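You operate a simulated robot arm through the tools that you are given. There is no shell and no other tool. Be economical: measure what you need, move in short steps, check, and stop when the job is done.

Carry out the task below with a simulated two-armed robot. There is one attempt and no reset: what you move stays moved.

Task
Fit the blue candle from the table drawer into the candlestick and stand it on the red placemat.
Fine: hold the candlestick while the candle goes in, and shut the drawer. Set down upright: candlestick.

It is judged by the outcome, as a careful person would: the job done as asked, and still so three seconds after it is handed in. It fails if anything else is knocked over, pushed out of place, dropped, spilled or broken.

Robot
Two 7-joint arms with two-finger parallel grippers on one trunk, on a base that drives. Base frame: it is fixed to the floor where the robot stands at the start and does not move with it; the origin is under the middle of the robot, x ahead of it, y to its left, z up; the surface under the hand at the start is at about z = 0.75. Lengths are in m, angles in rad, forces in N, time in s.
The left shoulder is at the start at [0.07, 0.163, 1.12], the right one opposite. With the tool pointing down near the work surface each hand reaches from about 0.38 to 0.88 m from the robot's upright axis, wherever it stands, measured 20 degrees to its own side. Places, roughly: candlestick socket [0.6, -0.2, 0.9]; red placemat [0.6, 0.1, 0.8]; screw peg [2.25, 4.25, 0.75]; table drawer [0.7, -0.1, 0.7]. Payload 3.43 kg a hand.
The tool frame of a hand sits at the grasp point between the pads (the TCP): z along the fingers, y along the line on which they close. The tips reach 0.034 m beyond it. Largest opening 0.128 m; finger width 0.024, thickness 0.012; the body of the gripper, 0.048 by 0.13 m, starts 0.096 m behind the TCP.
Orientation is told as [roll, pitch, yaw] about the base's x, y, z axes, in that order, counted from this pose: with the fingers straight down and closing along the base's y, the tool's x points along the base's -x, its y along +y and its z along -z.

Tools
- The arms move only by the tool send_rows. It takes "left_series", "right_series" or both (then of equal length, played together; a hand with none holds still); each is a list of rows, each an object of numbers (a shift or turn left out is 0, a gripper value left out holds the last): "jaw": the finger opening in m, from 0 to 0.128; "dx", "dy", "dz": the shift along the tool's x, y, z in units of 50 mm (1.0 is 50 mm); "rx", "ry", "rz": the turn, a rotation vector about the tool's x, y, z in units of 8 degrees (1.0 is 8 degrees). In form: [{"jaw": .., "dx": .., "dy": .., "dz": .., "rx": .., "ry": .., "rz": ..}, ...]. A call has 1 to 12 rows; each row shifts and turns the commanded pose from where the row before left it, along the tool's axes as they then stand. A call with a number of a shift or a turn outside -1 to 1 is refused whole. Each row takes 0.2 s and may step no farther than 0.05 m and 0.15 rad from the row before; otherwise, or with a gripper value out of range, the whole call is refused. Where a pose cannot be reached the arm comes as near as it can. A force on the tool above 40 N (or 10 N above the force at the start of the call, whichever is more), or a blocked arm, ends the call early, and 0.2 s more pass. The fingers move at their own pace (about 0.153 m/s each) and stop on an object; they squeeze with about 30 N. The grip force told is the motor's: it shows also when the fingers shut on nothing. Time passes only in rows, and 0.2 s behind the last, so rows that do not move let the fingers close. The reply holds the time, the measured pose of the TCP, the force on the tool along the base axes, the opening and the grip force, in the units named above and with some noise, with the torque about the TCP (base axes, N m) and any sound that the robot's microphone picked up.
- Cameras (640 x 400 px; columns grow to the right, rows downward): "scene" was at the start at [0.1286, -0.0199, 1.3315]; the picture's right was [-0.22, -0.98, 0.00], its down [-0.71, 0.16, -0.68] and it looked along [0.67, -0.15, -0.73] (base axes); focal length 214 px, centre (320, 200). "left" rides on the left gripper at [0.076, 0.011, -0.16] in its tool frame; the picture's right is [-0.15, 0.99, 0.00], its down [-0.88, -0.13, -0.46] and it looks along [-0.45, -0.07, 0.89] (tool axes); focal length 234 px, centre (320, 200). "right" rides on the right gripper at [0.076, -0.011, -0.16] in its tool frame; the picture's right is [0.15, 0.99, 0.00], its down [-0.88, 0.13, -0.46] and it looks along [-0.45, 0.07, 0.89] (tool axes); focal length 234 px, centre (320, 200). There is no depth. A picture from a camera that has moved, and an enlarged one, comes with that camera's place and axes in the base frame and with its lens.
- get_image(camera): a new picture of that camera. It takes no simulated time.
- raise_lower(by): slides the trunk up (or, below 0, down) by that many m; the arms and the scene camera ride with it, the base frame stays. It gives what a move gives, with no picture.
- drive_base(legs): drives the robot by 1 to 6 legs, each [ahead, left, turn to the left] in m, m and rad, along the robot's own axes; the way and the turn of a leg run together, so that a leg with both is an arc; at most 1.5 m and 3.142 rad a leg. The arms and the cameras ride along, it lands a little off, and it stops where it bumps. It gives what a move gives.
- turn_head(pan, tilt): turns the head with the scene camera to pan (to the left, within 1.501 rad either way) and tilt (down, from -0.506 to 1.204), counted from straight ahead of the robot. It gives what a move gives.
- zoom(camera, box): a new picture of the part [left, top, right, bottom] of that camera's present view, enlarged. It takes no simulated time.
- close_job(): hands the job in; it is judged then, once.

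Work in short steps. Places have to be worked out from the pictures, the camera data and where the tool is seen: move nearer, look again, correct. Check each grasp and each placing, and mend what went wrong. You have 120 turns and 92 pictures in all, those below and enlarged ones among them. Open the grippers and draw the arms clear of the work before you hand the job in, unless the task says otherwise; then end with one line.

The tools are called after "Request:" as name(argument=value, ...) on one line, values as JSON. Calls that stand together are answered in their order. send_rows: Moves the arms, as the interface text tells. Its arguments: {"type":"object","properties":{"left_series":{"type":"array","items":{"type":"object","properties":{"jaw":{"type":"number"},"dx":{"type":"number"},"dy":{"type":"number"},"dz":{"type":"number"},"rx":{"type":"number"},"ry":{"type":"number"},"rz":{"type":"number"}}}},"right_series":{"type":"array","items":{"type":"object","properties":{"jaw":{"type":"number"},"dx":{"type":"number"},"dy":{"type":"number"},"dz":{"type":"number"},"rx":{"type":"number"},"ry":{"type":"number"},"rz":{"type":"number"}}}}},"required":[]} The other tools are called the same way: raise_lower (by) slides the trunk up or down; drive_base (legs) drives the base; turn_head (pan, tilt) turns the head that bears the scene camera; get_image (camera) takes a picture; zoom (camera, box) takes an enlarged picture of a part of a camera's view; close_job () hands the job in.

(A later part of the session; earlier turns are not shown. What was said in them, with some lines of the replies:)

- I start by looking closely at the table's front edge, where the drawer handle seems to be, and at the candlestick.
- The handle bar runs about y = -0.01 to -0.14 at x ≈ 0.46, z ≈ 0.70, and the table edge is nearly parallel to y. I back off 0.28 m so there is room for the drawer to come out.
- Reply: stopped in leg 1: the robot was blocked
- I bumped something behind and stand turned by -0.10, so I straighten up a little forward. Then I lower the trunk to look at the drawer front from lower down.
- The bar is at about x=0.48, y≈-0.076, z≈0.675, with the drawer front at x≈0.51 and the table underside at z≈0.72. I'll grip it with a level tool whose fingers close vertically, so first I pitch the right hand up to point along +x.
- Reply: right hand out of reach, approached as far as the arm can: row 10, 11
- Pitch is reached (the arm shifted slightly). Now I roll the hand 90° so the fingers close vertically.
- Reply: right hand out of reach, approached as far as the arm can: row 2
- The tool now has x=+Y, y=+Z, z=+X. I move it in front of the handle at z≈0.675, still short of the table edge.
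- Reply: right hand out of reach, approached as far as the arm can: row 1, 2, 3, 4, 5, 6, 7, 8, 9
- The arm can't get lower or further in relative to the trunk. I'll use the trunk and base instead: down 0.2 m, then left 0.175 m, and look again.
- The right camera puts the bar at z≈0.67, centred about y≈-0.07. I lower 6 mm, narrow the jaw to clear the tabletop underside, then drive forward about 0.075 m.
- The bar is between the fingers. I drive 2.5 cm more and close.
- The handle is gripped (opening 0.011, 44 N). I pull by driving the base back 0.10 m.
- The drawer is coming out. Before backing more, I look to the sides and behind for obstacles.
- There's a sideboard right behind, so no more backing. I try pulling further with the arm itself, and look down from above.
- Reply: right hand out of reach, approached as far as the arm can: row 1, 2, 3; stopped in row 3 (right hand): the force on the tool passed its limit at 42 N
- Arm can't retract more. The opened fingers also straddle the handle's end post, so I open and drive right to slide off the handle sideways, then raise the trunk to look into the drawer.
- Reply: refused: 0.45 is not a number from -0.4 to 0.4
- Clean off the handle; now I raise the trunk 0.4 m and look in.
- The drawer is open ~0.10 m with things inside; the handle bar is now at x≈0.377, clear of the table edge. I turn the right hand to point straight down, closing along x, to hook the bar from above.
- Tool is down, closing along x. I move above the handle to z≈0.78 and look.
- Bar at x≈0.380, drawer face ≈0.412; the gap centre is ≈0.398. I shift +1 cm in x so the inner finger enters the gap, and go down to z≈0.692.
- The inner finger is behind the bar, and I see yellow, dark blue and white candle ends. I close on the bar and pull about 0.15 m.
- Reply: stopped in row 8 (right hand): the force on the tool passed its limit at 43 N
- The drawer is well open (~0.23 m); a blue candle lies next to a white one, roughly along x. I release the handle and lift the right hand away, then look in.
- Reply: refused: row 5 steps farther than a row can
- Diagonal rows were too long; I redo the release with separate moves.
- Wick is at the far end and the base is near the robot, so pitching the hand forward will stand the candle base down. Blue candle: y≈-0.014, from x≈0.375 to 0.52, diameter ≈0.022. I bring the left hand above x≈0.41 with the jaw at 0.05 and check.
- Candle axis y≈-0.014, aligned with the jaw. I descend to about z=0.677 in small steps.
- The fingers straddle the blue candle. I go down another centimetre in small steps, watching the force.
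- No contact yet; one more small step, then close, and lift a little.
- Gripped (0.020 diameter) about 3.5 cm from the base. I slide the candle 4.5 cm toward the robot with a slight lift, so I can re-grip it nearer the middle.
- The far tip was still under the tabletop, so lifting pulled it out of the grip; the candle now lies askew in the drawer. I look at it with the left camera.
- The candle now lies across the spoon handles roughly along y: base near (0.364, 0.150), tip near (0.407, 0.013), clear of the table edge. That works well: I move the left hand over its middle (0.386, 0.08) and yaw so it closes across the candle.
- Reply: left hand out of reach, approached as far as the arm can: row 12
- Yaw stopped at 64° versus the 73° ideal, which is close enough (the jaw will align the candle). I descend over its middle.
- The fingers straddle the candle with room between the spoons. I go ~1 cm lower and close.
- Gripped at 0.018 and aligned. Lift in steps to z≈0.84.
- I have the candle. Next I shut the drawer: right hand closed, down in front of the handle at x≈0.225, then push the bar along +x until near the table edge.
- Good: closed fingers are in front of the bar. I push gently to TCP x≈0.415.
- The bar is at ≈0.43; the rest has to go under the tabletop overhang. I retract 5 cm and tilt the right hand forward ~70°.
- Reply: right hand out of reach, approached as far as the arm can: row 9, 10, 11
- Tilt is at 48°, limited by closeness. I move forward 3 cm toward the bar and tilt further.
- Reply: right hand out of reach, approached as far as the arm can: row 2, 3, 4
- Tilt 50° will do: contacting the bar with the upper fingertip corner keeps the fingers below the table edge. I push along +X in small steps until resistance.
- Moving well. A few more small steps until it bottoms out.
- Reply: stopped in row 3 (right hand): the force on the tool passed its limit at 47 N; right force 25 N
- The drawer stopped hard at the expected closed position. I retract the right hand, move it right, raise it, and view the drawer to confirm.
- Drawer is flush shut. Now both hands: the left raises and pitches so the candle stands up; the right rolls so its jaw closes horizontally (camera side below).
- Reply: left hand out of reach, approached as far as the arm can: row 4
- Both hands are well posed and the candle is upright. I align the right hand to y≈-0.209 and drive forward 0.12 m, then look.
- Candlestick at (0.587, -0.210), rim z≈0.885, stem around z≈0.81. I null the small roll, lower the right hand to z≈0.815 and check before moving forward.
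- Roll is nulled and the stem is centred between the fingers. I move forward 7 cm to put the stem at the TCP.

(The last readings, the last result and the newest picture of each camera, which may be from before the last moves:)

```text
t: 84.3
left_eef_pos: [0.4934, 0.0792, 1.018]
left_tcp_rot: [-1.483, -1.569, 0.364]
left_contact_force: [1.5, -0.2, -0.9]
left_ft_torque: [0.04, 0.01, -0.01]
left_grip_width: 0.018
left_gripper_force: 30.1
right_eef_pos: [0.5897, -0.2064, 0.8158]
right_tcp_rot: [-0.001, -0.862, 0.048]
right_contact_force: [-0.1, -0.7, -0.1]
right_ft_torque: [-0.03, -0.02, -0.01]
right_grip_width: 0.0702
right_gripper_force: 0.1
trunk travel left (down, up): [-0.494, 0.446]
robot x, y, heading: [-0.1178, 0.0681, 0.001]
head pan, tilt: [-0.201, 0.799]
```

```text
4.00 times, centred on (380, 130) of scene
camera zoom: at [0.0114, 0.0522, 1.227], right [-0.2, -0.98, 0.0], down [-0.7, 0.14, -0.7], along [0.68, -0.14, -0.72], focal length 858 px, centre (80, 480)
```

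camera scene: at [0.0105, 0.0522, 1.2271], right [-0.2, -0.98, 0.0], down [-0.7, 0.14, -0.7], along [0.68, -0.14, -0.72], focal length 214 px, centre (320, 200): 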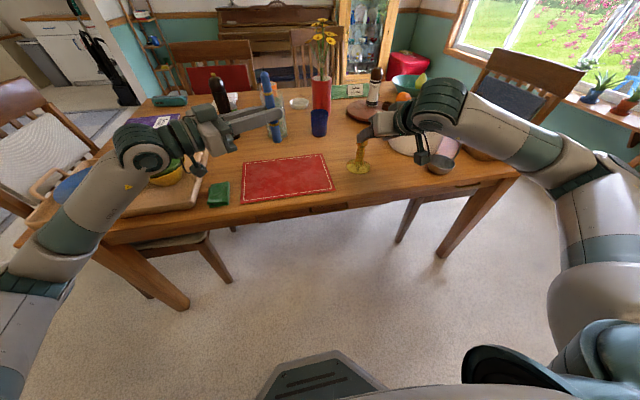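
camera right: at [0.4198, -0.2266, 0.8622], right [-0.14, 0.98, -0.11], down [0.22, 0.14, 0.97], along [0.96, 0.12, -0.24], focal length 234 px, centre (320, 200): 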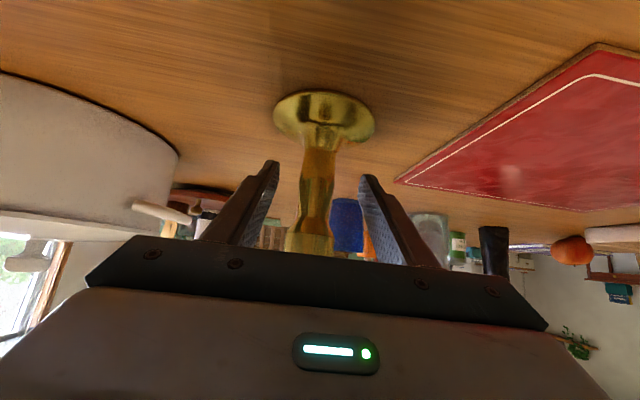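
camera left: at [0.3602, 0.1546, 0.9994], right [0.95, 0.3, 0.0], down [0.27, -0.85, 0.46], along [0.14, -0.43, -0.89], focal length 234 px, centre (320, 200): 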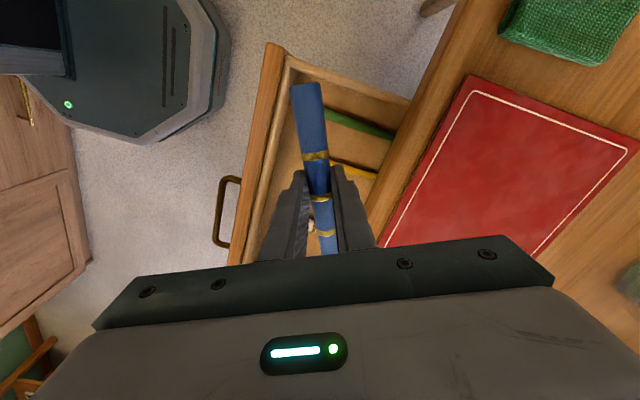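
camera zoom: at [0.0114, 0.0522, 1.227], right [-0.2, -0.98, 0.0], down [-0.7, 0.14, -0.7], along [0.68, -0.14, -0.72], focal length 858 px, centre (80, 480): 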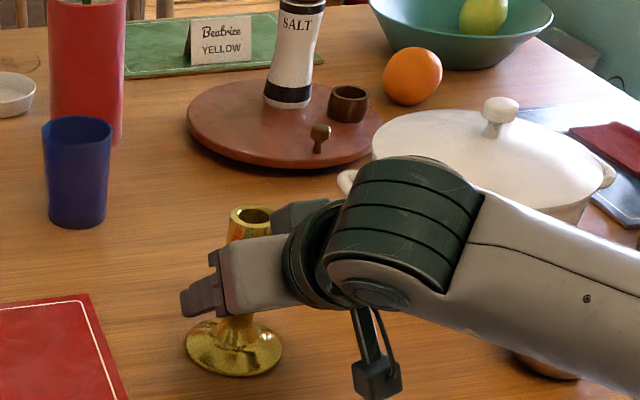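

The stem sits between the pads. I close the right jaw to hold the candlestick in place.

Request:
send_rows(right_series=[{"jaw": 0.0}, {"jaw": 0.0}, {"jaw": 0.0}])

Request:
get_image(camera="right")

Request:
get_image(camera="left")

```text
t: 85.1
left_eef_pos: [0.4926, 0.0786, 1.0177]
left_tcp_rot: [-1.596, -1.569, 0.48]
left_contact_force: [0.0, 0.2, -0.6]
left_ft_torque: [0.0, 0.0, 0.01]
left_grip_width: 0.018
left_gripper_force: 30.6
right_eef_pos: [0.5888, -0.2069, 0.8164]
right_tcp_rot: [0.002, -0.864, 0.05]
right_contact_force: [0.7, -0.7, 0.5]
right_ft_torque: [0.0, -0.03, -0.02]
right_grip_width: 0.027
right_gripper_force: 29.6
trunk travel left (down, up): [-0.494, 0.446]
robot x, y, heading: [-0.1219, 0.0687, -0.003]
head pan, tilt: [-0.201, 0.799]
```

```text
36 pictures are left
camera right: at [0.4193, -0.2267, 0.8627], right [-0.14, 0.98, -0.11], down [0.22, 0.14, 0.97], along [0.97, 0.11, -0.24], focal length 234 px, centre (320, 200)
```

right: 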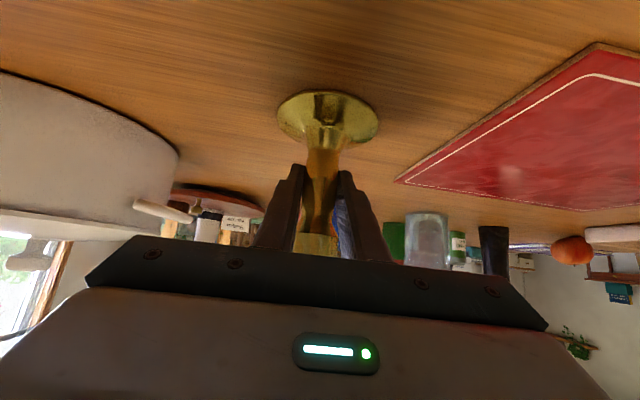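

```text
35 pictures are left
camera left: at [0.4321, 0.2274, 0.9411], right [0.89, 0.43, 0.15], down [-0.32, 0.35, 0.88], along [0.33, -0.83, 0.45], focal length 234 px, centre (320, 200)
```

left: 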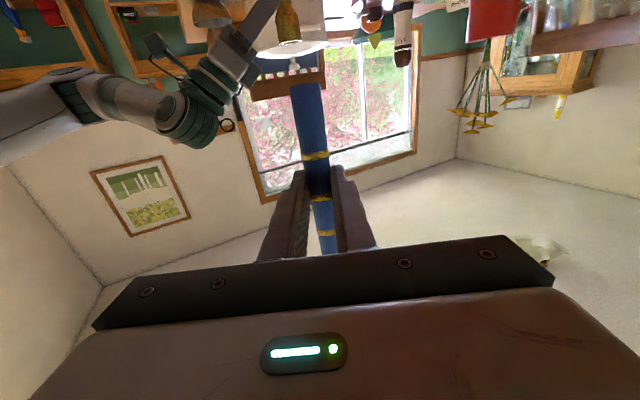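

Stem is held (0.027). The candle is straight in the left jaw, its base about 0.073 m below the TCP. I yaw the left hand to point along -y and then check the pose.

Request:
send_rows(left_series=[{"rx": 0.8, "dx": -0.2}, {"rx": 0.8}, {"rx": 0.8}, {"rx": 0.8}])

Request:
zoom(camera="scene", box=[190, 50, 390, 175])

```text
t: 86.1
left_eef_pos: [0.4713, 0.0308, 1.0224]
left_tcp_rot: [-1.21, -1.568, -0.355]
left_contact_force: [-0.8, -0.6, -0.7]
left_ft_torque: [0.0, 0.04, -0.03]
left_grip_width: 0.0182
left_gripper_force: 30.3
left hand out of reach, approached as far as the arm can: row 1, 2
right_eef_pos: [0.5884, -0.2066, 0.8164]
right_tcp_rot: [0.001, -0.866, 0.05]
right_contact_force: [-0.4, -0.3, 1.1]
right_ft_torque: [-0.11, 0.09, 0.0]
right_grip_width: 0.0272
right_gripper_force: 30.1
trunk travel left (down, up): [-0.494, 0.446]
robot x, y, heading: [-0.1169, 0.0709, -0.003]
head pan, tilt: [-0.201, 0.799]
```

```text
3.20 times, centred on (290, 112) of scene
camera zoom: at [0.0112, 0.0521, 1.227], right [-0.2, -0.98, 0.0], down [-0.7, 0.14, -0.7], along [0.68, -0.14, -0.72], focal length 686 px, centre (416, 480)
```

zoom: 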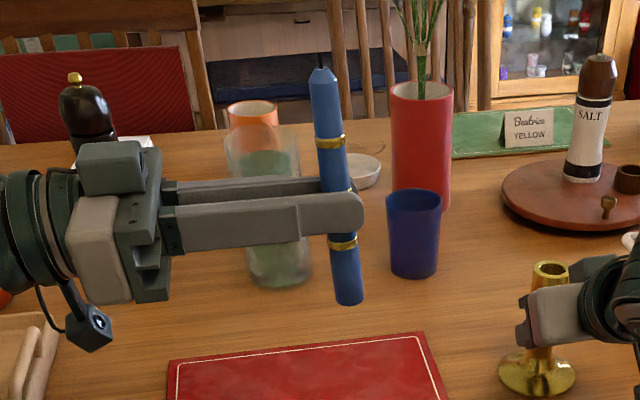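

Candle is vertical; its base is near z≈0.95 and its axis 2.2 cm beyond the TCP. Socket ≈ (0.589, -0.205, 0.888). I move the left hand to put the candle axis above the socket, stopping slightly short to check.

Request:
send_rows(left_series=[{"dy": 0.8, "dx": -0.2}, {"dy": 0.8}, {"dy": 0.72}, {"dz": 0.8}, {"dz": 0.8}, {"dz": 0.8}, {"dz": 0.8}, {"dz": 0.7}])

Request:
zoom(camera="scene", box=[290, 60, 450, 160])

```text
t: 87.9
left_eef_pos: [0.5863, -0.1615, 1.0379]
left_tcp_rot: [-1.603, -1.569, 0.036]
left_contact_force: [0.3, -0.4, 0.0]
left_ft_torque: [0.0, -0.02, -0.01]
left_grip_width: 0.0179
left_gripper_force: 30.3
right_eef_pos: [0.5897, -0.2073, 0.8173]
right_tcp_rot: [0.002, -0.864, 0.049]
right_contact_force: [0.1, -0.7, -0.6]
right_ft_torque: [-0.09, -0.03, 0.03]
right_grip_width: 0.0271
right_gripper_force: 30.4
trunk travel left (down, up): [-0.494, 0.446]
robot x, y, heading: [-0.1206, 0.0694, -0.0]
head pan, tilt: [-0.201, 0.799]
```

```text
4.00 times, centred on (370, 110) of scene
camera zoom: at [0.0107, 0.0513, 1.2272], right [-0.2, -0.98, 0.0], down [-0.7, 0.14, -0.7], along [0.68, -0.14, -0.72], focal length 858 px, centre (120, 560)
```

zoom: 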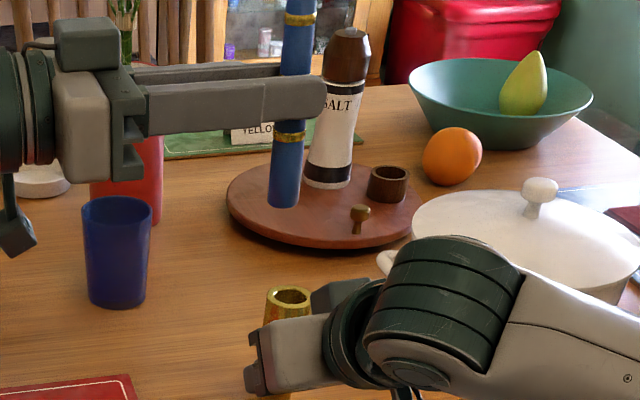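

Candle axis ≈ y -0.186, socket ≈ -0.205. I shift 1.9 cm further in -y, and lower until the base is ~8 mm above the rim, then compare closely.

Request:
send_rows(left_series=[{"dz": 0.37}, {"dx": 0.45}, {"dx": 0.45}, {"dx": 0.4}])

Request:
zoom(camera="scene", box=[330, 90, 394, 130])

```text
t: 88.9
left_eef_pos: [0.5907, -0.1811, 0.9679]
left_tcp_rot: [-2.394, -1.567, 0.827]
left_contact_force: [1.1, -0.4, 0.3]
left_ft_torque: [-0.01, -0.02, 0.01]
left_grip_width: 0.0179
left_gripper_force: 29.8
right_eef_pos: [0.5889, -0.2072, 0.8169]
right_tcp_rot: [0.001, -0.865, 0.048]
right_contact_force: [1.4, 0.2, 0.0]
right_ft_torque: [-0.01, -0.12, 0.06]
right_grip_width: 0.0273
right_gripper_force: 29.6
trunk travel left (down, up): [-0.494, 0.446]
robot x, y, heading: [-0.1187, 0.0732, 0.0]
head pan, tilt: [-0.201, 0.799]
```

```text
10.00 times, centred on (362, 110) of scene
camera zoom: at [0.011, 0.0522, 1.2272], right [-0.2, -0.98, 0.0], down [-0.7, 0.14, -0.7], along [0.68, -0.14, -0.72], focal length 2145 px, centre (-100, 1100)
```

zoom: 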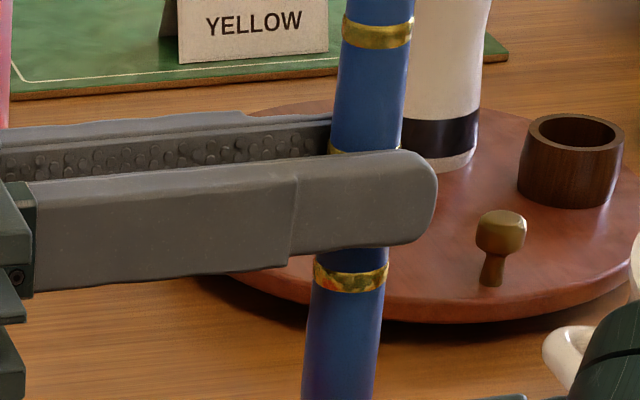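

Need a lower crop to see base and rim.

Request:
zoom(camera="scene", box=[330, 112, 394, 152])

```text
10.00 times, centred on (362, 132) of scene
camera zoom: at [0.011, 0.0522, 1.2272], right [-0.2, -0.98, 0.0], down [-0.7, 0.14, -0.7], along [0.68, -0.14, -0.72], focal length 2145 px, centre (-100, 880)
```

zoom: 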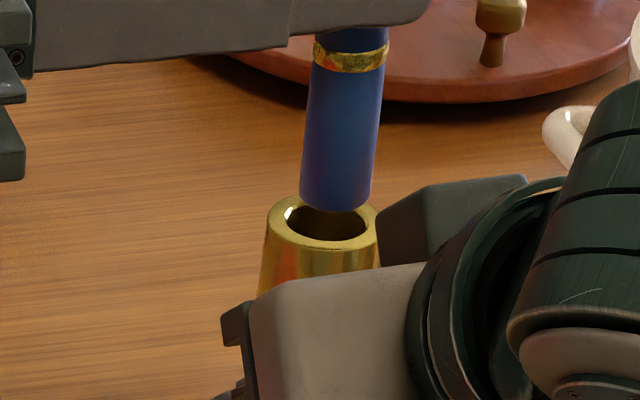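

Close: base is ~9 mm above the rim, the hole about 27 mm wide vs candle 22 mm. The candle is ~2 mm too far in -y; I correct and lower 9 mm, watching forces.

Request:
send_rows(left_series=[{"dz": -0.045}, {"dx": 0.08}, {"dx": 0.08}])

Request:
zoom(camera="scene", box=[330, 112, 394, 152])

```text
t: 89.7
left_eef_pos: [0.5902, -0.1801, 0.9596]
left_tcp_rot: [-1.952, -1.567, 0.386]
left_contact_force: [-0.2, -0.2, -0.2]
left_ft_torque: [0.04, 0.01, -0.01]
left_grip_width: 0.0183
left_gripper_force: 30.3
right_eef_pos: [0.5883, -0.2067, 0.8176]
right_tcp_rot: [0.0, -0.865, 0.048]
right_contact_force: [0.6, 0.7, 1.8]
right_ft_torque: [-0.03, -0.1, 0.0]
right_grip_width: 0.0269
right_gripper_force: 29.7
trunk travel left (down, up): [-0.494, 0.446]
robot x, y, heading: [-0.1205, 0.0701, -0.004]
head pan, tilt: [-0.201, 0.799]
```

```text
10.00 times, centred on (362, 132) of scene
camera zoom: at [0.0109, 0.0521, 1.2271], right [-0.2, -0.98, 0.0], down [-0.7, 0.14, -0.7], along [0.68, -0.14, -0.72], focal length 2145 px, centre (-100, 880)
```

zoom: 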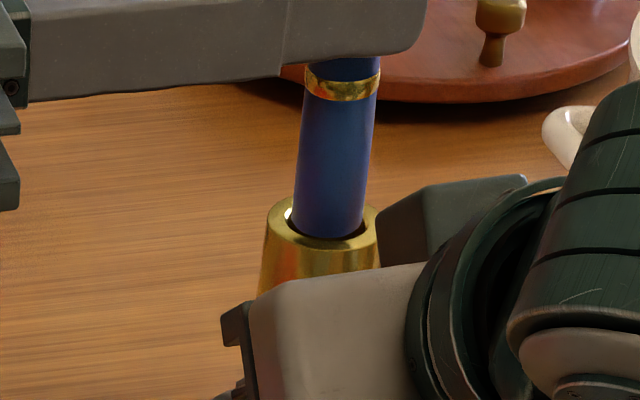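

The base looks centred on the hole. I lower in small steps, watching force.

Request:
send_rows(left_series=[{"dx": 0.06}, {"dx": 0.06}])

Request:
zoom(camera="scene", box=[330, 112, 394, 152])

```text
t: 90.3
left_eef_pos: [0.5901, -0.181, 0.9556]
left_tcp_rot: [-2.798, -1.568, 1.233]
left_contact_force: [1.0, 0.6, 3.6]
left_ft_torque: [0.04, 0.03, -0.04]
left_grip_width: 0.018
left_gripper_force: 29.8
right_eef_pos: [0.5886, -0.2072, 0.8169]
right_tcp_rot: [0.0, -0.863, 0.05]
right_contact_force: [1.1, 0.1, 0.5]
right_ft_torque: [-0.03, -0.2, 0.0]
right_grip_width: 0.0272
right_gripper_force: 30.1
trunk travel left (down, up): [-0.494, 0.446]
robot x, y, heading: [-0.1223, 0.0731, -0.004]
head pan, tilt: [-0.201, 0.799]
```

```text
10.00 times, centred on (362, 132) of scene
camera zoom: at [0.0108, 0.0522, 1.2272], right [-0.2, -0.98, 0.0], down [-0.7, 0.14, -0.7], along [0.68, -0.14, -0.72], focal length 2145 px, centre (-100, 880)
```

zoom: 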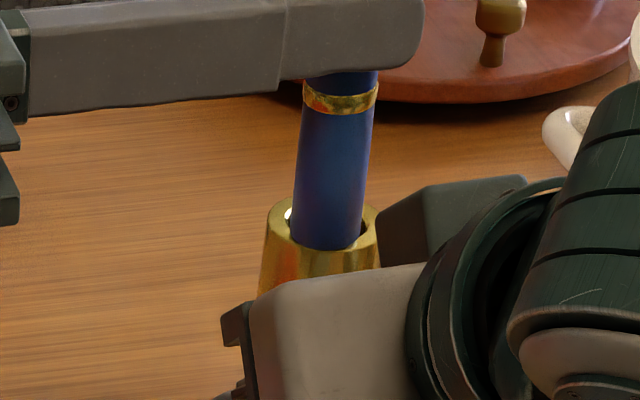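

Light contact and the candle overlaps the near rim: it needs to go ~5 mm further in +x. I lift 4 mm, shift +x 5 mm and -y 1.5 mm, and look.

Request:
send_rows(left_series=[{"dx": -0.12}, {"dy": 0.1, "dz": 0.03}, {"dx": 0.04}])

Request:
zoom(camera="scene", box=[330, 112, 394, 152])

```text
t: 91.1
left_eef_pos: [0.595, -0.1814, 0.9584]
left_tcp_rot: [-1.938, -1.57, 0.372]
left_contact_force: [0.1, -0.4, 0.9]
left_ft_torque: [0.0, -0.01, -0.02]
left_grip_width: 0.0181
left_gripper_force: 29.9
right_eef_pos: [0.5887, -0.207, 0.8171]
right_tcp_rot: [0.001, -0.863, 0.047]
right_contact_force: [-1.0, 0.7, 0.4]
right_ft_torque: [-0.04, 0.0, 0.03]
right_grip_width: 0.0272
right_gripper_force: 30.1
trunk travel left (down, up): [-0.494, 0.446]
robot x, y, heading: [-0.1182, 0.0714, -0.003]
head pan, tilt: [-0.201, 0.799]
```

```text
10.00 times, centred on (362, 132) of scene
camera zoom: at [0.0108, 0.0521, 1.2271], right [-0.2, -0.98, 0.0], down [-0.7, 0.14, -0.7], along [0.68, -0.14, -0.72], focal length 2145 px, centre (-100, 880)
```

zoom: 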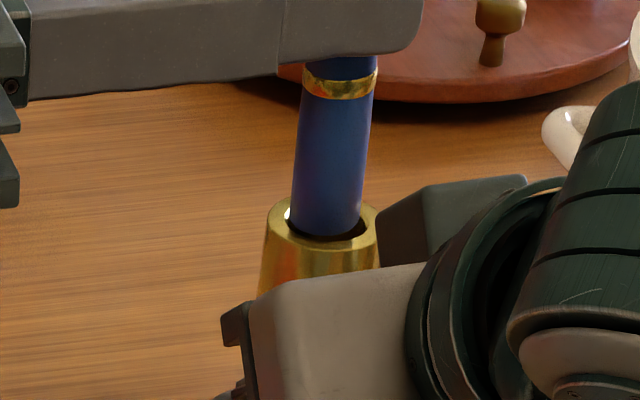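

Now it should enter centred. I lower in 3 mm steps.

Request:
send_rows(left_series=[{"dx": 0.06}, {"dx": 0.06}, {"dx": 0.04}])

Request:
zoom(camera="scene", box=[330, 112, 394, 152])

```text
t: 91.9
left_eef_pos: [0.595, -0.1817, 0.954]
left_tcp_rot: [2.996, -1.566, 1.721]
left_contact_force: [-1.3, 0.3, 23.9]
left_ft_torque: [-0.33, 0.19, -0.04]
left_grip_width: 0.0182
left_gripper_force: 29.7
right_eef_pos: [0.5884, -0.2064, 0.8164]
right_tcp_rot: [-0.001, -0.862, 0.051]
right_contact_force: [7.2, -0.4, -6.8]
right_ft_torque: [0.0, -0.78, -0.12]
right_grip_width: 0.027
right_gripper_force: 30.0
trunk travel left (down, up): [-0.494, 0.446]
robot x, y, heading: [-0.1218, 0.0737, -0.001]
head pan, tilt: [-0.201, 0.799]
```

```text
10.00 times, centred on (362, 132) of scene
camera zoom: at [0.01, 0.0526, 1.2275], right [-0.2, -0.98, 0.0], down [-0.7, 0.14, -0.7], along [0.68, -0.14, -0.72], focal length 2145 px, centre (-100, 880)
```

zoom: 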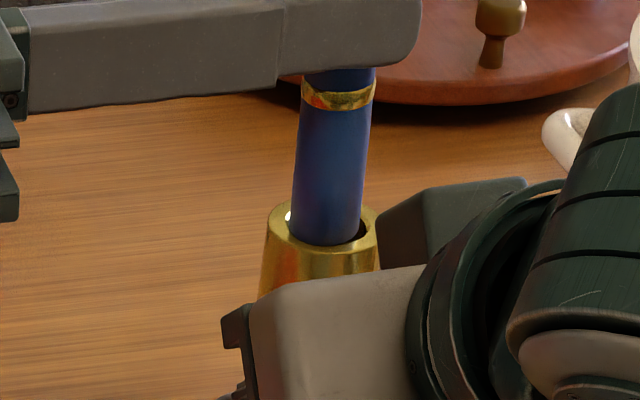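

24 N contact; the torque shows the touch is on the (-x, +y) side of the candle base. So I lift, shift 2.5 mm in +x and 2.5 mm in -y, and lower again.

Request:
send_rows(left_series=[{"dx": -0.13}, {"dy": 0.05, "dz": 0.05}, {"dx": 0.07}, {"dx": 0.05}])

Request:
zoom(camera="scene", box=[330, 112, 394, 152])

```text
t: 92.9
left_eef_pos: [0.5983, -0.1842, 0.9492]
left_tcp_rot: [-0.983, -1.569, -0.58]
left_contact_force: [0.9, 0.2, -0.7]
left_ft_torque: [-0.03, -0.1, 0.05]
left_grip_width: 0.0182
left_gripper_force: 30.1
right_eef_pos: [0.589, -0.2079, 0.8153]
right_tcp_rot: [0.003, -0.864, 0.047]
right_contact_force: [-1.4, 1.1, 0.3]
right_ft_torque: [-0.02, 0.03, 0.03]
right_grip_width: 0.0272
right_gripper_force: 30.3
trunk travel left (down, up): [-0.494, 0.446]
robot x, y, heading: [-0.1178, 0.0715, -0.001]
head pan, tilt: [-0.201, 0.799]
```

```text
10.00 times, centred on (362, 132) of scene
camera zoom: at [0.011, 0.052, 1.2271], right [-0.2, -0.98, 0.0], down [-0.7, 0.14, -0.7], along [0.68, -0.14, -0.72], focal length 2145 px, centre (-100, 880)
```

zoom: 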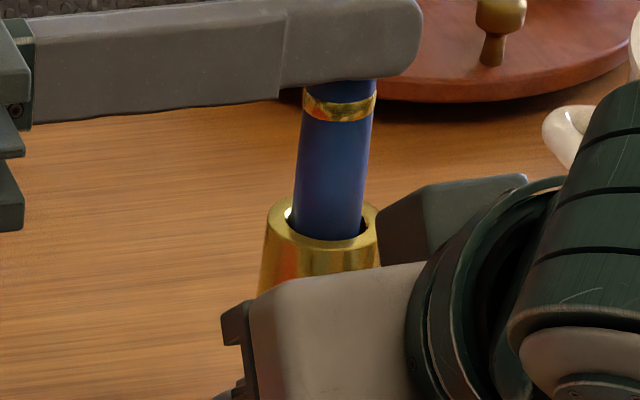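

It's in: at z 0.949 no force, and the rim now hides the base. I lower further.

Request:
send_rows(left_series=[{"dx": 0.08}, {"dx": 0.08}, {"dx": 0.08}])

```text
t: 93.7
left_eef_pos: [0.5971, -0.1827, 0.9399]
left_tcp_rot: [-2.486, -1.569, 0.924]
left_contact_force: [5.0, -5.5, 3.2]
left_ft_torque: [-0.29, -0.3, 0.1]
left_grip_width: 0.0185
left_gripper_force: 29.9
right_eef_pos: [0.5874, -0.2077, 0.816]
right_tcp_rot: [0.001, -0.865, 0.05]
right_contact_force: [-3.2, 2.9, 0.1]
right_ft_torque: [-0.26, -0.31, 0.04]
right_grip_width: 0.0272
right_gripper_force: 30.2
trunk travel left (down, up): [-0.494, 0.446]
robot x, y, heading: [-0.1206, 0.0704, 0.004]
head pan, tilt: [-0.201, 0.799]
```

Small side forces (+x, -y) tell me to ease 1.5 mm that way; then continue down.

Request:
send_rows(left_series=[{"dy": 0.025, "dz": 0.03}, {"dx": 0.06}, {"dx": 0.06}])

Request:
zoom(camera="scene", box=[314, 80, 410, 140])

```text
t: 94.5
left_eef_pos: [0.5979, -0.1856, 0.931]
left_tcp_rot: [-1.83, -1.568, 0.264]
left_contact_force: [0.1, -0.1, -0.5]
left_ft_torque: [0.01, -0.03, 0.01]
left_grip_width: 0.0181
left_gripper_force: 30.0
right_eef_pos: [0.5881, -0.2077, 0.8173]
right_tcp_rot: [-0.001, -0.866, 0.049]
right_contact_force: [1.2, 0.0, 1.1]
right_ft_torque: [0.01, 0.0, 0.02]
right_grip_width: 0.0274
right_gripper_force: 29.7
trunk travel left (down, up): [-0.494, 0.446]
robot x, y, heading: [-0.116, 0.0679, -0.003]
head pan, tilt: [-0.201, 0.799]
```

```text
6.67 times, centred on (362, 110) of scene
camera zoom: at [0.011, 0.052, 1.2271], right [-0.2, -0.98, 0.0], down [-0.7, 0.14, -0.7], along [0.68, -0.14, -0.72], focal length 1430 px, centre (40, 800)
```

zoom: 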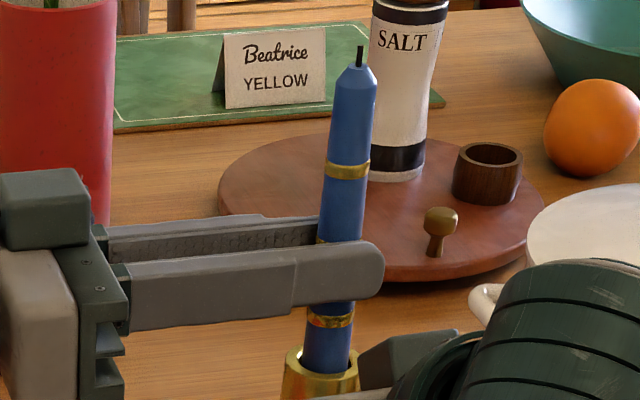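

Free and going in (≈24 mm). Continue down until the bottom is felt.

Request:
send_rows(left_series=[{"dx": 0.08}, {"dx": 0.08}, {"dx": 0.06}])

```text
t: 95.3
left_eef_pos: [0.5973, -0.1859, 0.926]
left_tcp_rot: [3.07, -1.568, 1.65]
left_contact_force: [-0.5, -0.8, 13.7]
left_ft_torque: [-0.27, 0.02, -0.02]
left_grip_width: 0.0181
left_gripper_force: 30.0
right_eef_pos: [0.5878, -0.2068, 0.8176]
right_tcp_rot: [-0.001, -0.864, 0.048]
right_contact_force: [3.2, -0.3, -1.5]
right_ft_torque: [-0.09, -0.1, -0.07]
right_grip_width: 0.0271
right_gripper_force: 30.3
trunk travel left (down, up): [-0.494, 0.446]
robot x, y, heading: [-0.1209, 0.0698, 0.0]
head pan, tilt: [-0.201, 0.799]
```

Bottomed evenly with 14 N. I relax slightly, open the left jaw, and withdraw along +y.

Request:
send_rows(left_series=[{"dx": -0.06}, {"jaw": 0.05}, {"jaw": 0.05}, {"dz": -0.5}, {"dz": -0.8}, {"dz": -0.9}])

Request:
zoom(camera="scene", box=[290, 70, 450, 170])

```text
t: 96.7
left_eef_pos: [0.5968, -0.0726, 0.9256]
left_tcp_rot: [-2.519, -1.567, 0.953]
left_contact_force: [-0.5, 1.3, -0.1]
left_ft_torque: [0.02, 0.0, -0.02]
left_grip_width: 0.0501
left_gripper_force: 0.0
right_eef_pos: [0.5878, -0.2068, 0.8173]
right_tcp_rot: [0.0, -0.863, 0.053]
right_contact_force: [0.4, 1.5, 0.2]
right_ft_torque: [0.21, 0.09, -0.01]
right_grip_width: 0.0272
right_gripper_force: 30.1
trunk travel left (down, up): [-0.494, 0.446]
robot x, y, heading: [-0.1173, 0.0736, -0.001]
head pan, tilt: [-0.201, 0.799]
```

```text
4.00 times, centred on (370, 120) of scene
camera zoom: at [0.0109, 0.0534, 1.2271], right [-0.2, -0.98, 0.0], down [-0.7, 0.14, -0.7], along [0.68, -0.14, -0.72], focal length 858 px, centre (120, 520)
```

zoom: 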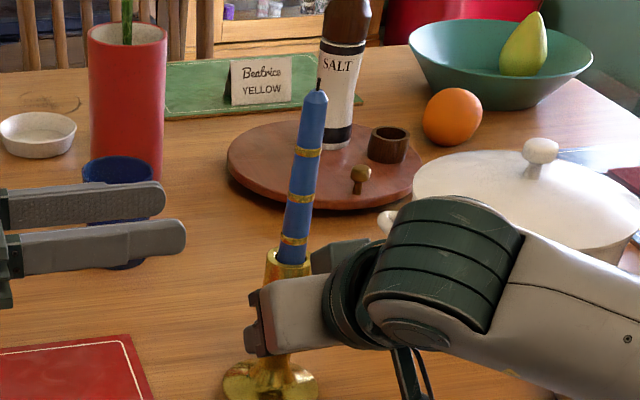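

Candle stands in the socket. I raise the left hand and draw it away to the left, out of the right arm's path.

Request:
send_rows(left_series=[{"dx": -0.9}, {"dx": -0.9}, {"dx": -0.5}, {"dz": -0.9}, {"dz": -0.9}, {"dz": -0.9}, {"dz": -0.9}, {"dz": -0.9}, {"dy": -0.9}, {"dy": -0.9}])

Request:
get_image(camera="scene")

```text
t: 98.9
left_eef_pos: [0.5059, 0.153, 1.0433]
left_tcp_rot: [-2.629, -1.57, 1.066]
left_contact_force: [-0.7, 0.3, -0.2]
left_ft_torque: [-0.01, -0.02, 0.02]
left_grip_width: 0.0498
left_gripper_force: 0.1
right_eef_pos: [0.5883, -0.2062, 0.8176]
right_tcp_rot: [0.0, -0.864, 0.048]
right_contact_force: [-1.2, 0.9, -1.0]
right_ft_torque: [-0.05, 0.08, 0.01]
right_grip_width: 0.027
right_gripper_force: 30.3
trunk travel left (down, up): [-0.494, 0.446]
robot x, y, heading: [-0.1185, 0.071, -0.003]
head pan, tilt: [-0.201, 0.799]
```

```text
23 pictures are left
camera scene: at [0.0101, 0.0527, 1.2272], right [-0.2, -0.98, 0.0], down [-0.7, 0.14, -0.7], along [0.68, -0.14, -0.72], focal length 214 px, centre (320, 200)
```

scene: 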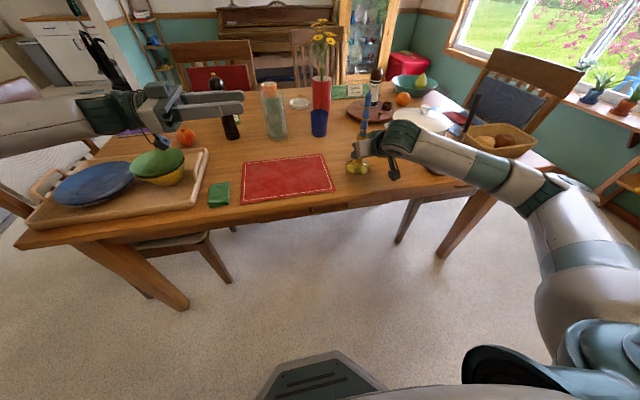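

Mat centre ≈ (0.586, 0.05). I move the left hand further out, and gently lift the candlestick 3 cm with the right.

Request:
send_rows(left_series=[{"dz": -0.8}, {"dz": -0.8}, {"dz": -0.8}, {}], right_series=[{"dz": -0.1, "dx": -0.12}, {"dz": -0.14, "dx": -0.17}, {"dz": -0.14, "dx": -0.17}, {}])

Request:
zoom(camera="scene", box=[290, 80, 450, 180])

```text
t: 99.9
left_eef_pos: [0.5115, 0.2686, 1.0424]
left_tcp_rot: [-1.661, -1.569, 0.093]
left_contact_force: [0.0, 0.7, 0.7]
left_ft_torque: [-0.02, -0.02, -0.01]
left_grip_width: 0.0499
left_gripper_force: 0.1
right_eef_pos: [0.5884, -0.2078, 0.8448]
right_tcp_rot: [0.001, -0.862, 0.051]
right_contact_force: [0.0, -0.8, -3.1]
right_ft_torque: [0.01, 0.02, 0.0]
right_grip_width: 0.0271
right_gripper_force: 30.1
trunk travel left (down, up): [-0.494, 0.446]
robot x, y, heading: [-0.1193, 0.0718, -0.003]
head pan, tilt: [-0.201, 0.799]
```

```text
4.00 times, centred on (370, 130) of scene
camera zoom: at [0.0114, 0.0514, 1.227], right [-0.2, -0.98, 0.0], down [-0.7, 0.15, -0.7], along [0.68, -0.14, -0.72], focal length 858 px, centre (120, 480)
```

zoom: 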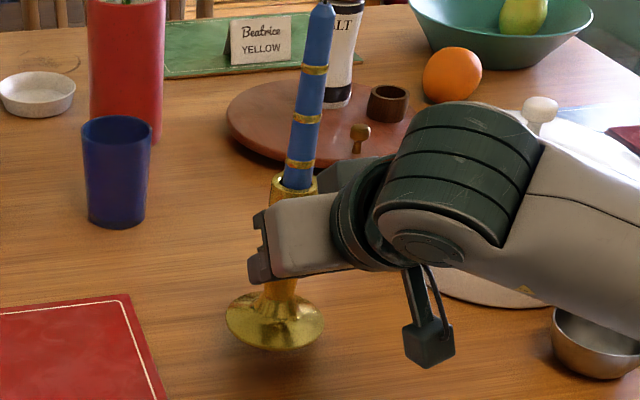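

Lifted cleanly and level. I carry it slowly +y about 0.25 m over the mat.

Request:
send_rows(right_series=[{"dy": 0.25}, {"dy": 0.45}, {"dy": 0.5}, {"dy": 0.5}, {"dy": 0.5}, {"dy": 0.5}, {"dy": 0.5}, {"dy": 0.5}, {"dy": 0.5}, {"dy": 0.45}, {"dy": 0.25}, {}])

Request:
zoom(camera="scene", box=[220, 80, 400, 220])

```text
t: 102.5
left_eef_pos: [0.5118, 0.2691, 1.0418]
left_tcp_rot: [-1.989, -1.568, 0.422]
left_contact_force: [-0.8, -0.5, 0.2]
left_ft_torque: [0.02, -0.03, 0.03]
left_grip_width: 0.0501
left_gripper_force: 0.1
right_eef_pos: [0.5755, 0.0375, 0.8461]
right_tcp_rot: [0.001, -0.864, 0.051]
right_contact_force: [0.5, -0.5, -2.7]
right_ft_torque: [0.0, 0.04, 0.01]
right_grip_width: 0.0273
right_gripper_force: 30.5
trunk travel left (down, up): [-0.494, 0.446]
robot x, y, heading: [-0.1141, 0.0701, 0.005]
head pan, tilt: [-0.201, 0.799]
```

```text
2.86 times, centred on (310, 150) of scene
camera zoom: at [0.0112, 0.0521, 1.2271], right [-0.2, -0.98, 0.0], down [-0.7, 0.14, -0.7], along [0.68, -0.14, -0.72], focal length 613 px, centre (349, 343)
```

zoom: 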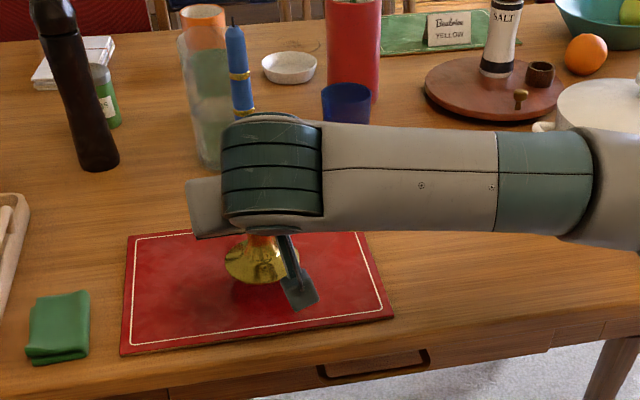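

Over the mat. I lower 2.2 cm, then in 2 mm steps until contact.

Request:
send_rows(right_series=[{"dz": 0.143, "dx": 0.167}, {"dz": 0.143, "dx": 0.167}, {}])

Request:
send_rows(right_series=[{"dz": 0.026, "dx": 0.03}, {}])

Request:
get_image(camera="right")

```text
t: 103.3
left_eef_pos: [0.5108, 0.2696, 1.0416]
left_tcp_rot: [-2.057, -1.569, 0.492]
left_contact_force: [0.5, 0.2, -1.4]
left_ft_torque: [-0.01, 0.01, 0.04]
left_grip_width: 0.0499
left_gripper_force: 0.0
right_eef_pos: [0.577, 0.0384, 0.8248]
right_tcp_rot: [0.0, -0.865, 0.048]
right_contact_force: [-0.4, -0.2, -2.2]
right_ft_torque: [0.0, 0.03, -0.03]
right_grip_width: 0.027
right_gripper_force: 30.4
trunk travel left (down, up): [-0.494, 0.446]
robot x, y, heading: [-0.1198, 0.0714, -0.001]
head pan, tilt: [-0.201, 0.799]
```

```text
t: 103.9
left_eef_pos: [0.5105, 0.2699, 1.0406]
left_tcp_rot: [-2.184, -1.571, 0.62]
left_contact_force: [0.2, 0.9, 0.2]
left_ft_torque: [0.0, 0.0, 0.0]
left_grip_width: 0.0499
left_gripper_force: 0.1
right_eef_pos: [0.5751, 0.0384, 0.823]
right_tcp_rot: [0.0, -0.867, 0.05]
right_contact_force: [0.8, -0.4, 1.5]
right_ft_torque: [-0.06, 0.05, 0.01]
right_grip_width: 0.0268
right_gripper_force: 30.2
trunk travel left (down, up): [-0.494, 0.446]
robot x, y, heading: [-0.1188, 0.0698, -0.004]
head pan, tilt: [-0.201, 0.799]
```

```text
20 pictures are left
camera right: at [0.4062, 0.0189, 0.8687], right [-0.14, 0.98, -0.11], down [0.22, 0.14, 0.97], along [0.97, 0.11, -0.23], focal length 234 px, centre (320, 200)
```

right: 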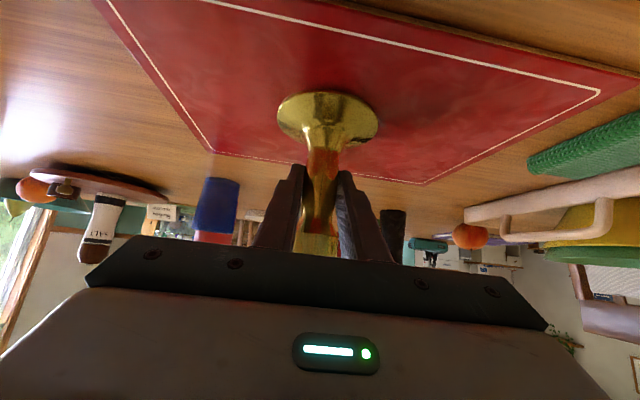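

Weight has come off the hand (z-force -2.7 → +1.5): contact. One more millimetre, then open slowly.

Request:
send_rows(right_series=[{"dz": 0.013, "dx": 0.015}, {}])

Request:
send_rows(right_series=[{"jaw": 0.04}, {"jaw": 0.07}, {"jaw": 0.07}])

Request:
get_image(camera="right")

```text
t: 104.5
left_eef_pos: [0.5092, 0.2694, 1.0413]
left_tcp_rot: [-2.888, -1.57, 1.319]
left_contact_force: [1.0, 0.4, -0.1]
left_ft_torque: [0.02, 0.02, 0.02]
left_grip_width: 0.05
left_gripper_force: 0.1
right_eef_pos: [0.5758, 0.0387, 0.8225]
right_tcp_rot: [0.0, -0.865, 0.049]
right_contact_force: [-0.7, -0.4, 9.3]
right_ft_torque: [-0.07, 0.34, -0.02]
right_grip_width: 0.0271
right_gripper_force: 30.0
trunk travel left (down, up): [-0.494, 0.446]
robot x, y, heading: [-0.1218, 0.0748, -0.001]
head pan, tilt: [-0.201, 0.799]
```

```text
t: 105.3
left_eef_pos: [0.5102, 0.269, 1.0416]
left_tcp_rot: [-2.175, -1.569, 0.609]
left_contact_force: [-0.9, -0.1, 0.1]
left_ft_torque: [0.0, 0.03, -0.05]
left_grip_width: 0.0501
left_gripper_force: 0.1
right_eef_pos: [0.5761, 0.0379, 0.8215]
right_tcp_rot: [0.0, -0.864, 0.048]
right_contact_force: [0.6, 0.1, 0.1]
right_ft_torque: [0.0, 0.02, -0.05]
right_grip_width: 0.07
right_gripper_force: 0.1
trunk travel left (down, up): [-0.494, 0.446]
robot x, y, heading: [-0.1222, 0.0707, -0.003]
head pan, tilt: [-0.201, 0.799]
```

```text
19 pictures are left
camera right: at [0.4066, 0.0189, 0.8671], right [-0.14, 0.98, -0.11], down [0.22, 0.14, 0.97], along [0.97, 0.11, -0.24], focal length 234 px, centre (320, 200)
```

right: 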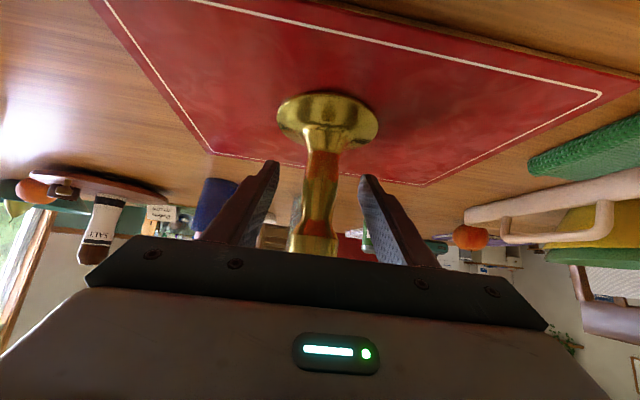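

Released and standing. I back the right hand straight out along -x, then look.

Request:
send_rows(right_series=[{"dz": -0.3, "dx": 0.26}, {"dz": -0.3, "dx": 0.26}, {"dz": -0.4, "dx": 0.34}, {"dz": -0.5, "dx": 0.43}, {"dz": -0.5, "dx": 0.43}, {"dy": -0.8}, {"dy": -0.8}, {"dy": -0.8}, {"dy": -0.8}])

Request:
get_image(camera="scene")

Request:
zoom(camera="scene", box=[220, 80, 400, 220])

```text
t: 107.3
left_eef_pos: [0.5098, 0.2695, 1.0422]
left_tcp_rot: [-0.739, -1.572, -0.826]
left_contact_force: [0.0, 0.5, 0.2]
left_ft_torque: [0.01, 0.02, -0.02]
left_grip_width: 0.05
left_gripper_force: 0.1
right_eef_pos: [0.4529, -0.1284, 0.822]
right_tcp_rot: [0.004, -0.864, 0.047]
right_contact_force: [0.1, 0.4, -1.0]
right_ft_torque: [0.04, 0.01, 0.04]
right_grip_width: 0.0696
right_gripper_force: 0.1
trunk travel left (down, up): [-0.494, 0.446]
robot x, y, heading: [-0.118, 0.0685, 0.003]
head pan, tilt: [-0.201, 0.799]
```

```text
18 pictures are left
camera scene: at [0.01, 0.0509, 1.2273], right [-0.2, -0.98, 0.0], down [-0.7, 0.15, -0.7], along [0.68, -0.14, -0.72], focal length 214 px, centre (320, 200)
```

scene: 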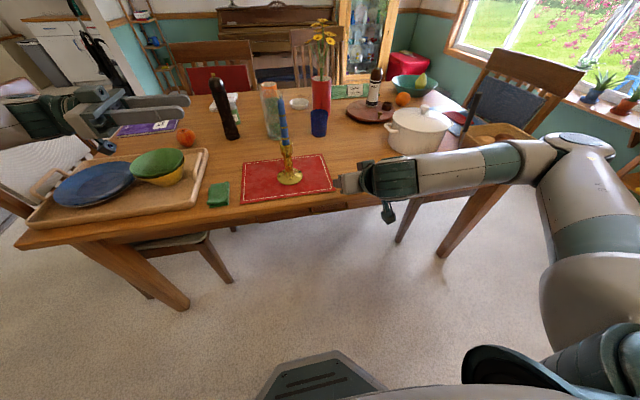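

```text
2.86 times, centred on (310, 150) of scene
camera zoom: at [0.01, 0.0509, 1.2273], right [-0.2, -0.98, 0.0], down [-0.7, 0.15, -0.7], along [0.68, -0.14, -0.72], focal length 613 px, centre (349, 343)
```

zoom: 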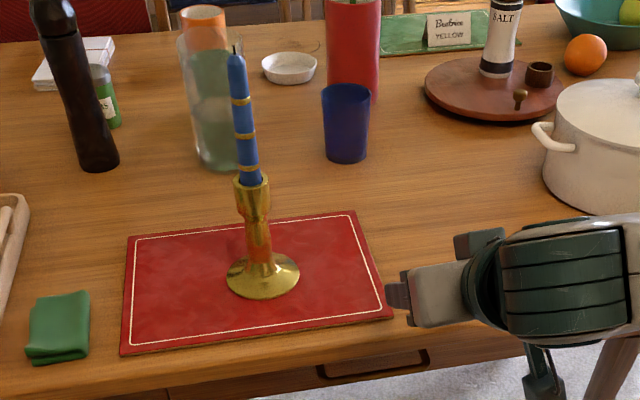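

The candlestick stands upright on the mat with the blue candle in it, and the drawer is shut. I drive back a little to take both arms clear of the table and do a final check.

Request:
drive_base(legs=[[-0.09, 0, 0]])

Request:
send_rows(right_series=[{"dz": -0.5, "dx": -0.5}, {"dz": -0.5, "dx": -0.5}, {"dz": -0.5, "dx": -0.5}])

Request:
get_image(camera="scene")

Request:
zoom(camera="scene", box=[220, 80, 440, 230])

```text
t: 108.4
left_eef_pos: [0.4221, 0.2698, 1.0424]
left_tcp_rot: [-2.993, -1.572, 1.429]
left_contact_force: [-0.3, -0.5, -0.2]
left_ft_torque: [0.05, 0.03, 0.01]
left_grip_width: 0.0501
left_gripper_force: 0.0
right_eef_pos: [0.3641, -0.1278, 0.8223]
right_tcp_rot: [0.001, -0.864, 0.05]
right_contact_force: [-0.5, -0.5, 0.6]
right_ft_torque: [0.0, 0.02, -0.01]
right_grip_width: 0.0702
right_gripper_force: 0.0
trunk travel left (down, up): [-0.494, 0.446]
robot x, y, heading: [-0.2086, 0.0697, -0.004]
head pan, tilt: [-0.201, 0.799]
```

```text
t: 109.2
left_eef_pos: [0.4216, 0.2701, 1.042]
left_tcp_rot: [-2.37, -1.568, 0.806]
left_contact_force: [0.0, 0.4, 0.4]
left_ft_torque: [0.01, 0.0, 0.0]
left_grip_width: 0.0499
left_gripper_force: 0.1
right_eef_pos: [0.3588, -0.1281, 0.9263]
right_tcp_rot: [0.001, -0.865, 0.049]
right_contact_force: [-0.1, 0.0, 0.8]
right_ft_torque: [-0.01, -0.01, -0.02]
right_grip_width: 0.0699
right_gripper_force: 0.1
trunk travel left (down, up): [-0.494, 0.446]
robot x, y, heading: [-0.2108, 0.0716, -0.001]
head pan, tilt: [-0.201, 0.799]
```

```text
16 pictures are left
camera scene: at [-0.0777, 0.0528, 1.2271], right [-0.2, -0.98, 0.0], down [-0.7, 0.14, -0.7], along [0.68, -0.14, -0.72], focal length 214 px, centre (320, 200)
```

scene: 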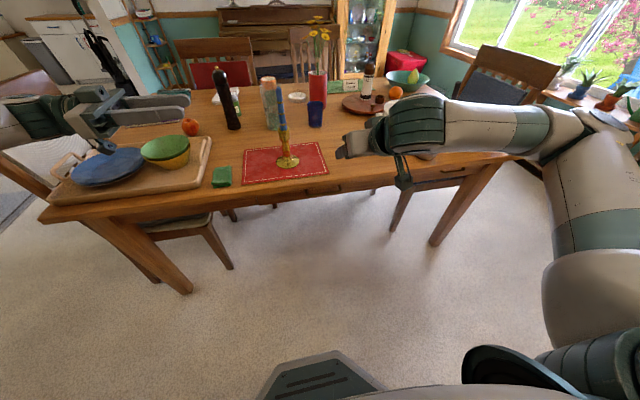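

```text
2.67 times, centred on (330, 155) of scene
camera zoom: at [-0.0777, 0.0528, 1.2271], right [-0.2, -0.98, 0.0], down [-0.7, 0.14, -0.7], along [0.68, -0.14, -0.72], focal length 572 px, centre (293, 320)
```

zoom: 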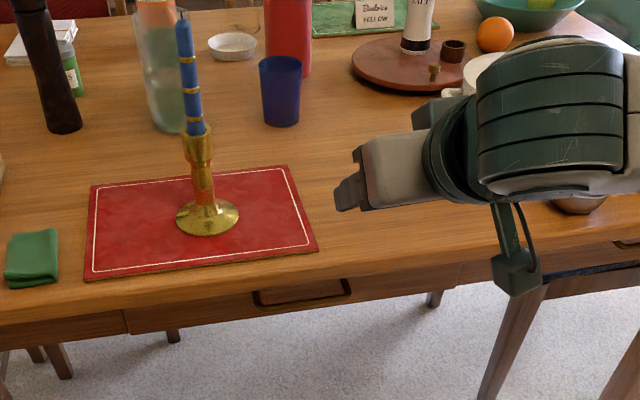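

The candle is fitted, the candlestick is upright on the red mat, the drawer is flush, nothing else on the table looks out of place, and both grippers are open and clear. I hand the job in.

Request:
close_job()

```text
The job is handed in.
```

The blue candle is in the candlestick, which stands upright on the red placemat, and the drawer is shut. While I was getting the candle out, it slipped back onto the spoons inside the drawer once. Early on, the robot bumped the sideboard behind it while backing up; I saw nothing fallen on it afterwards.
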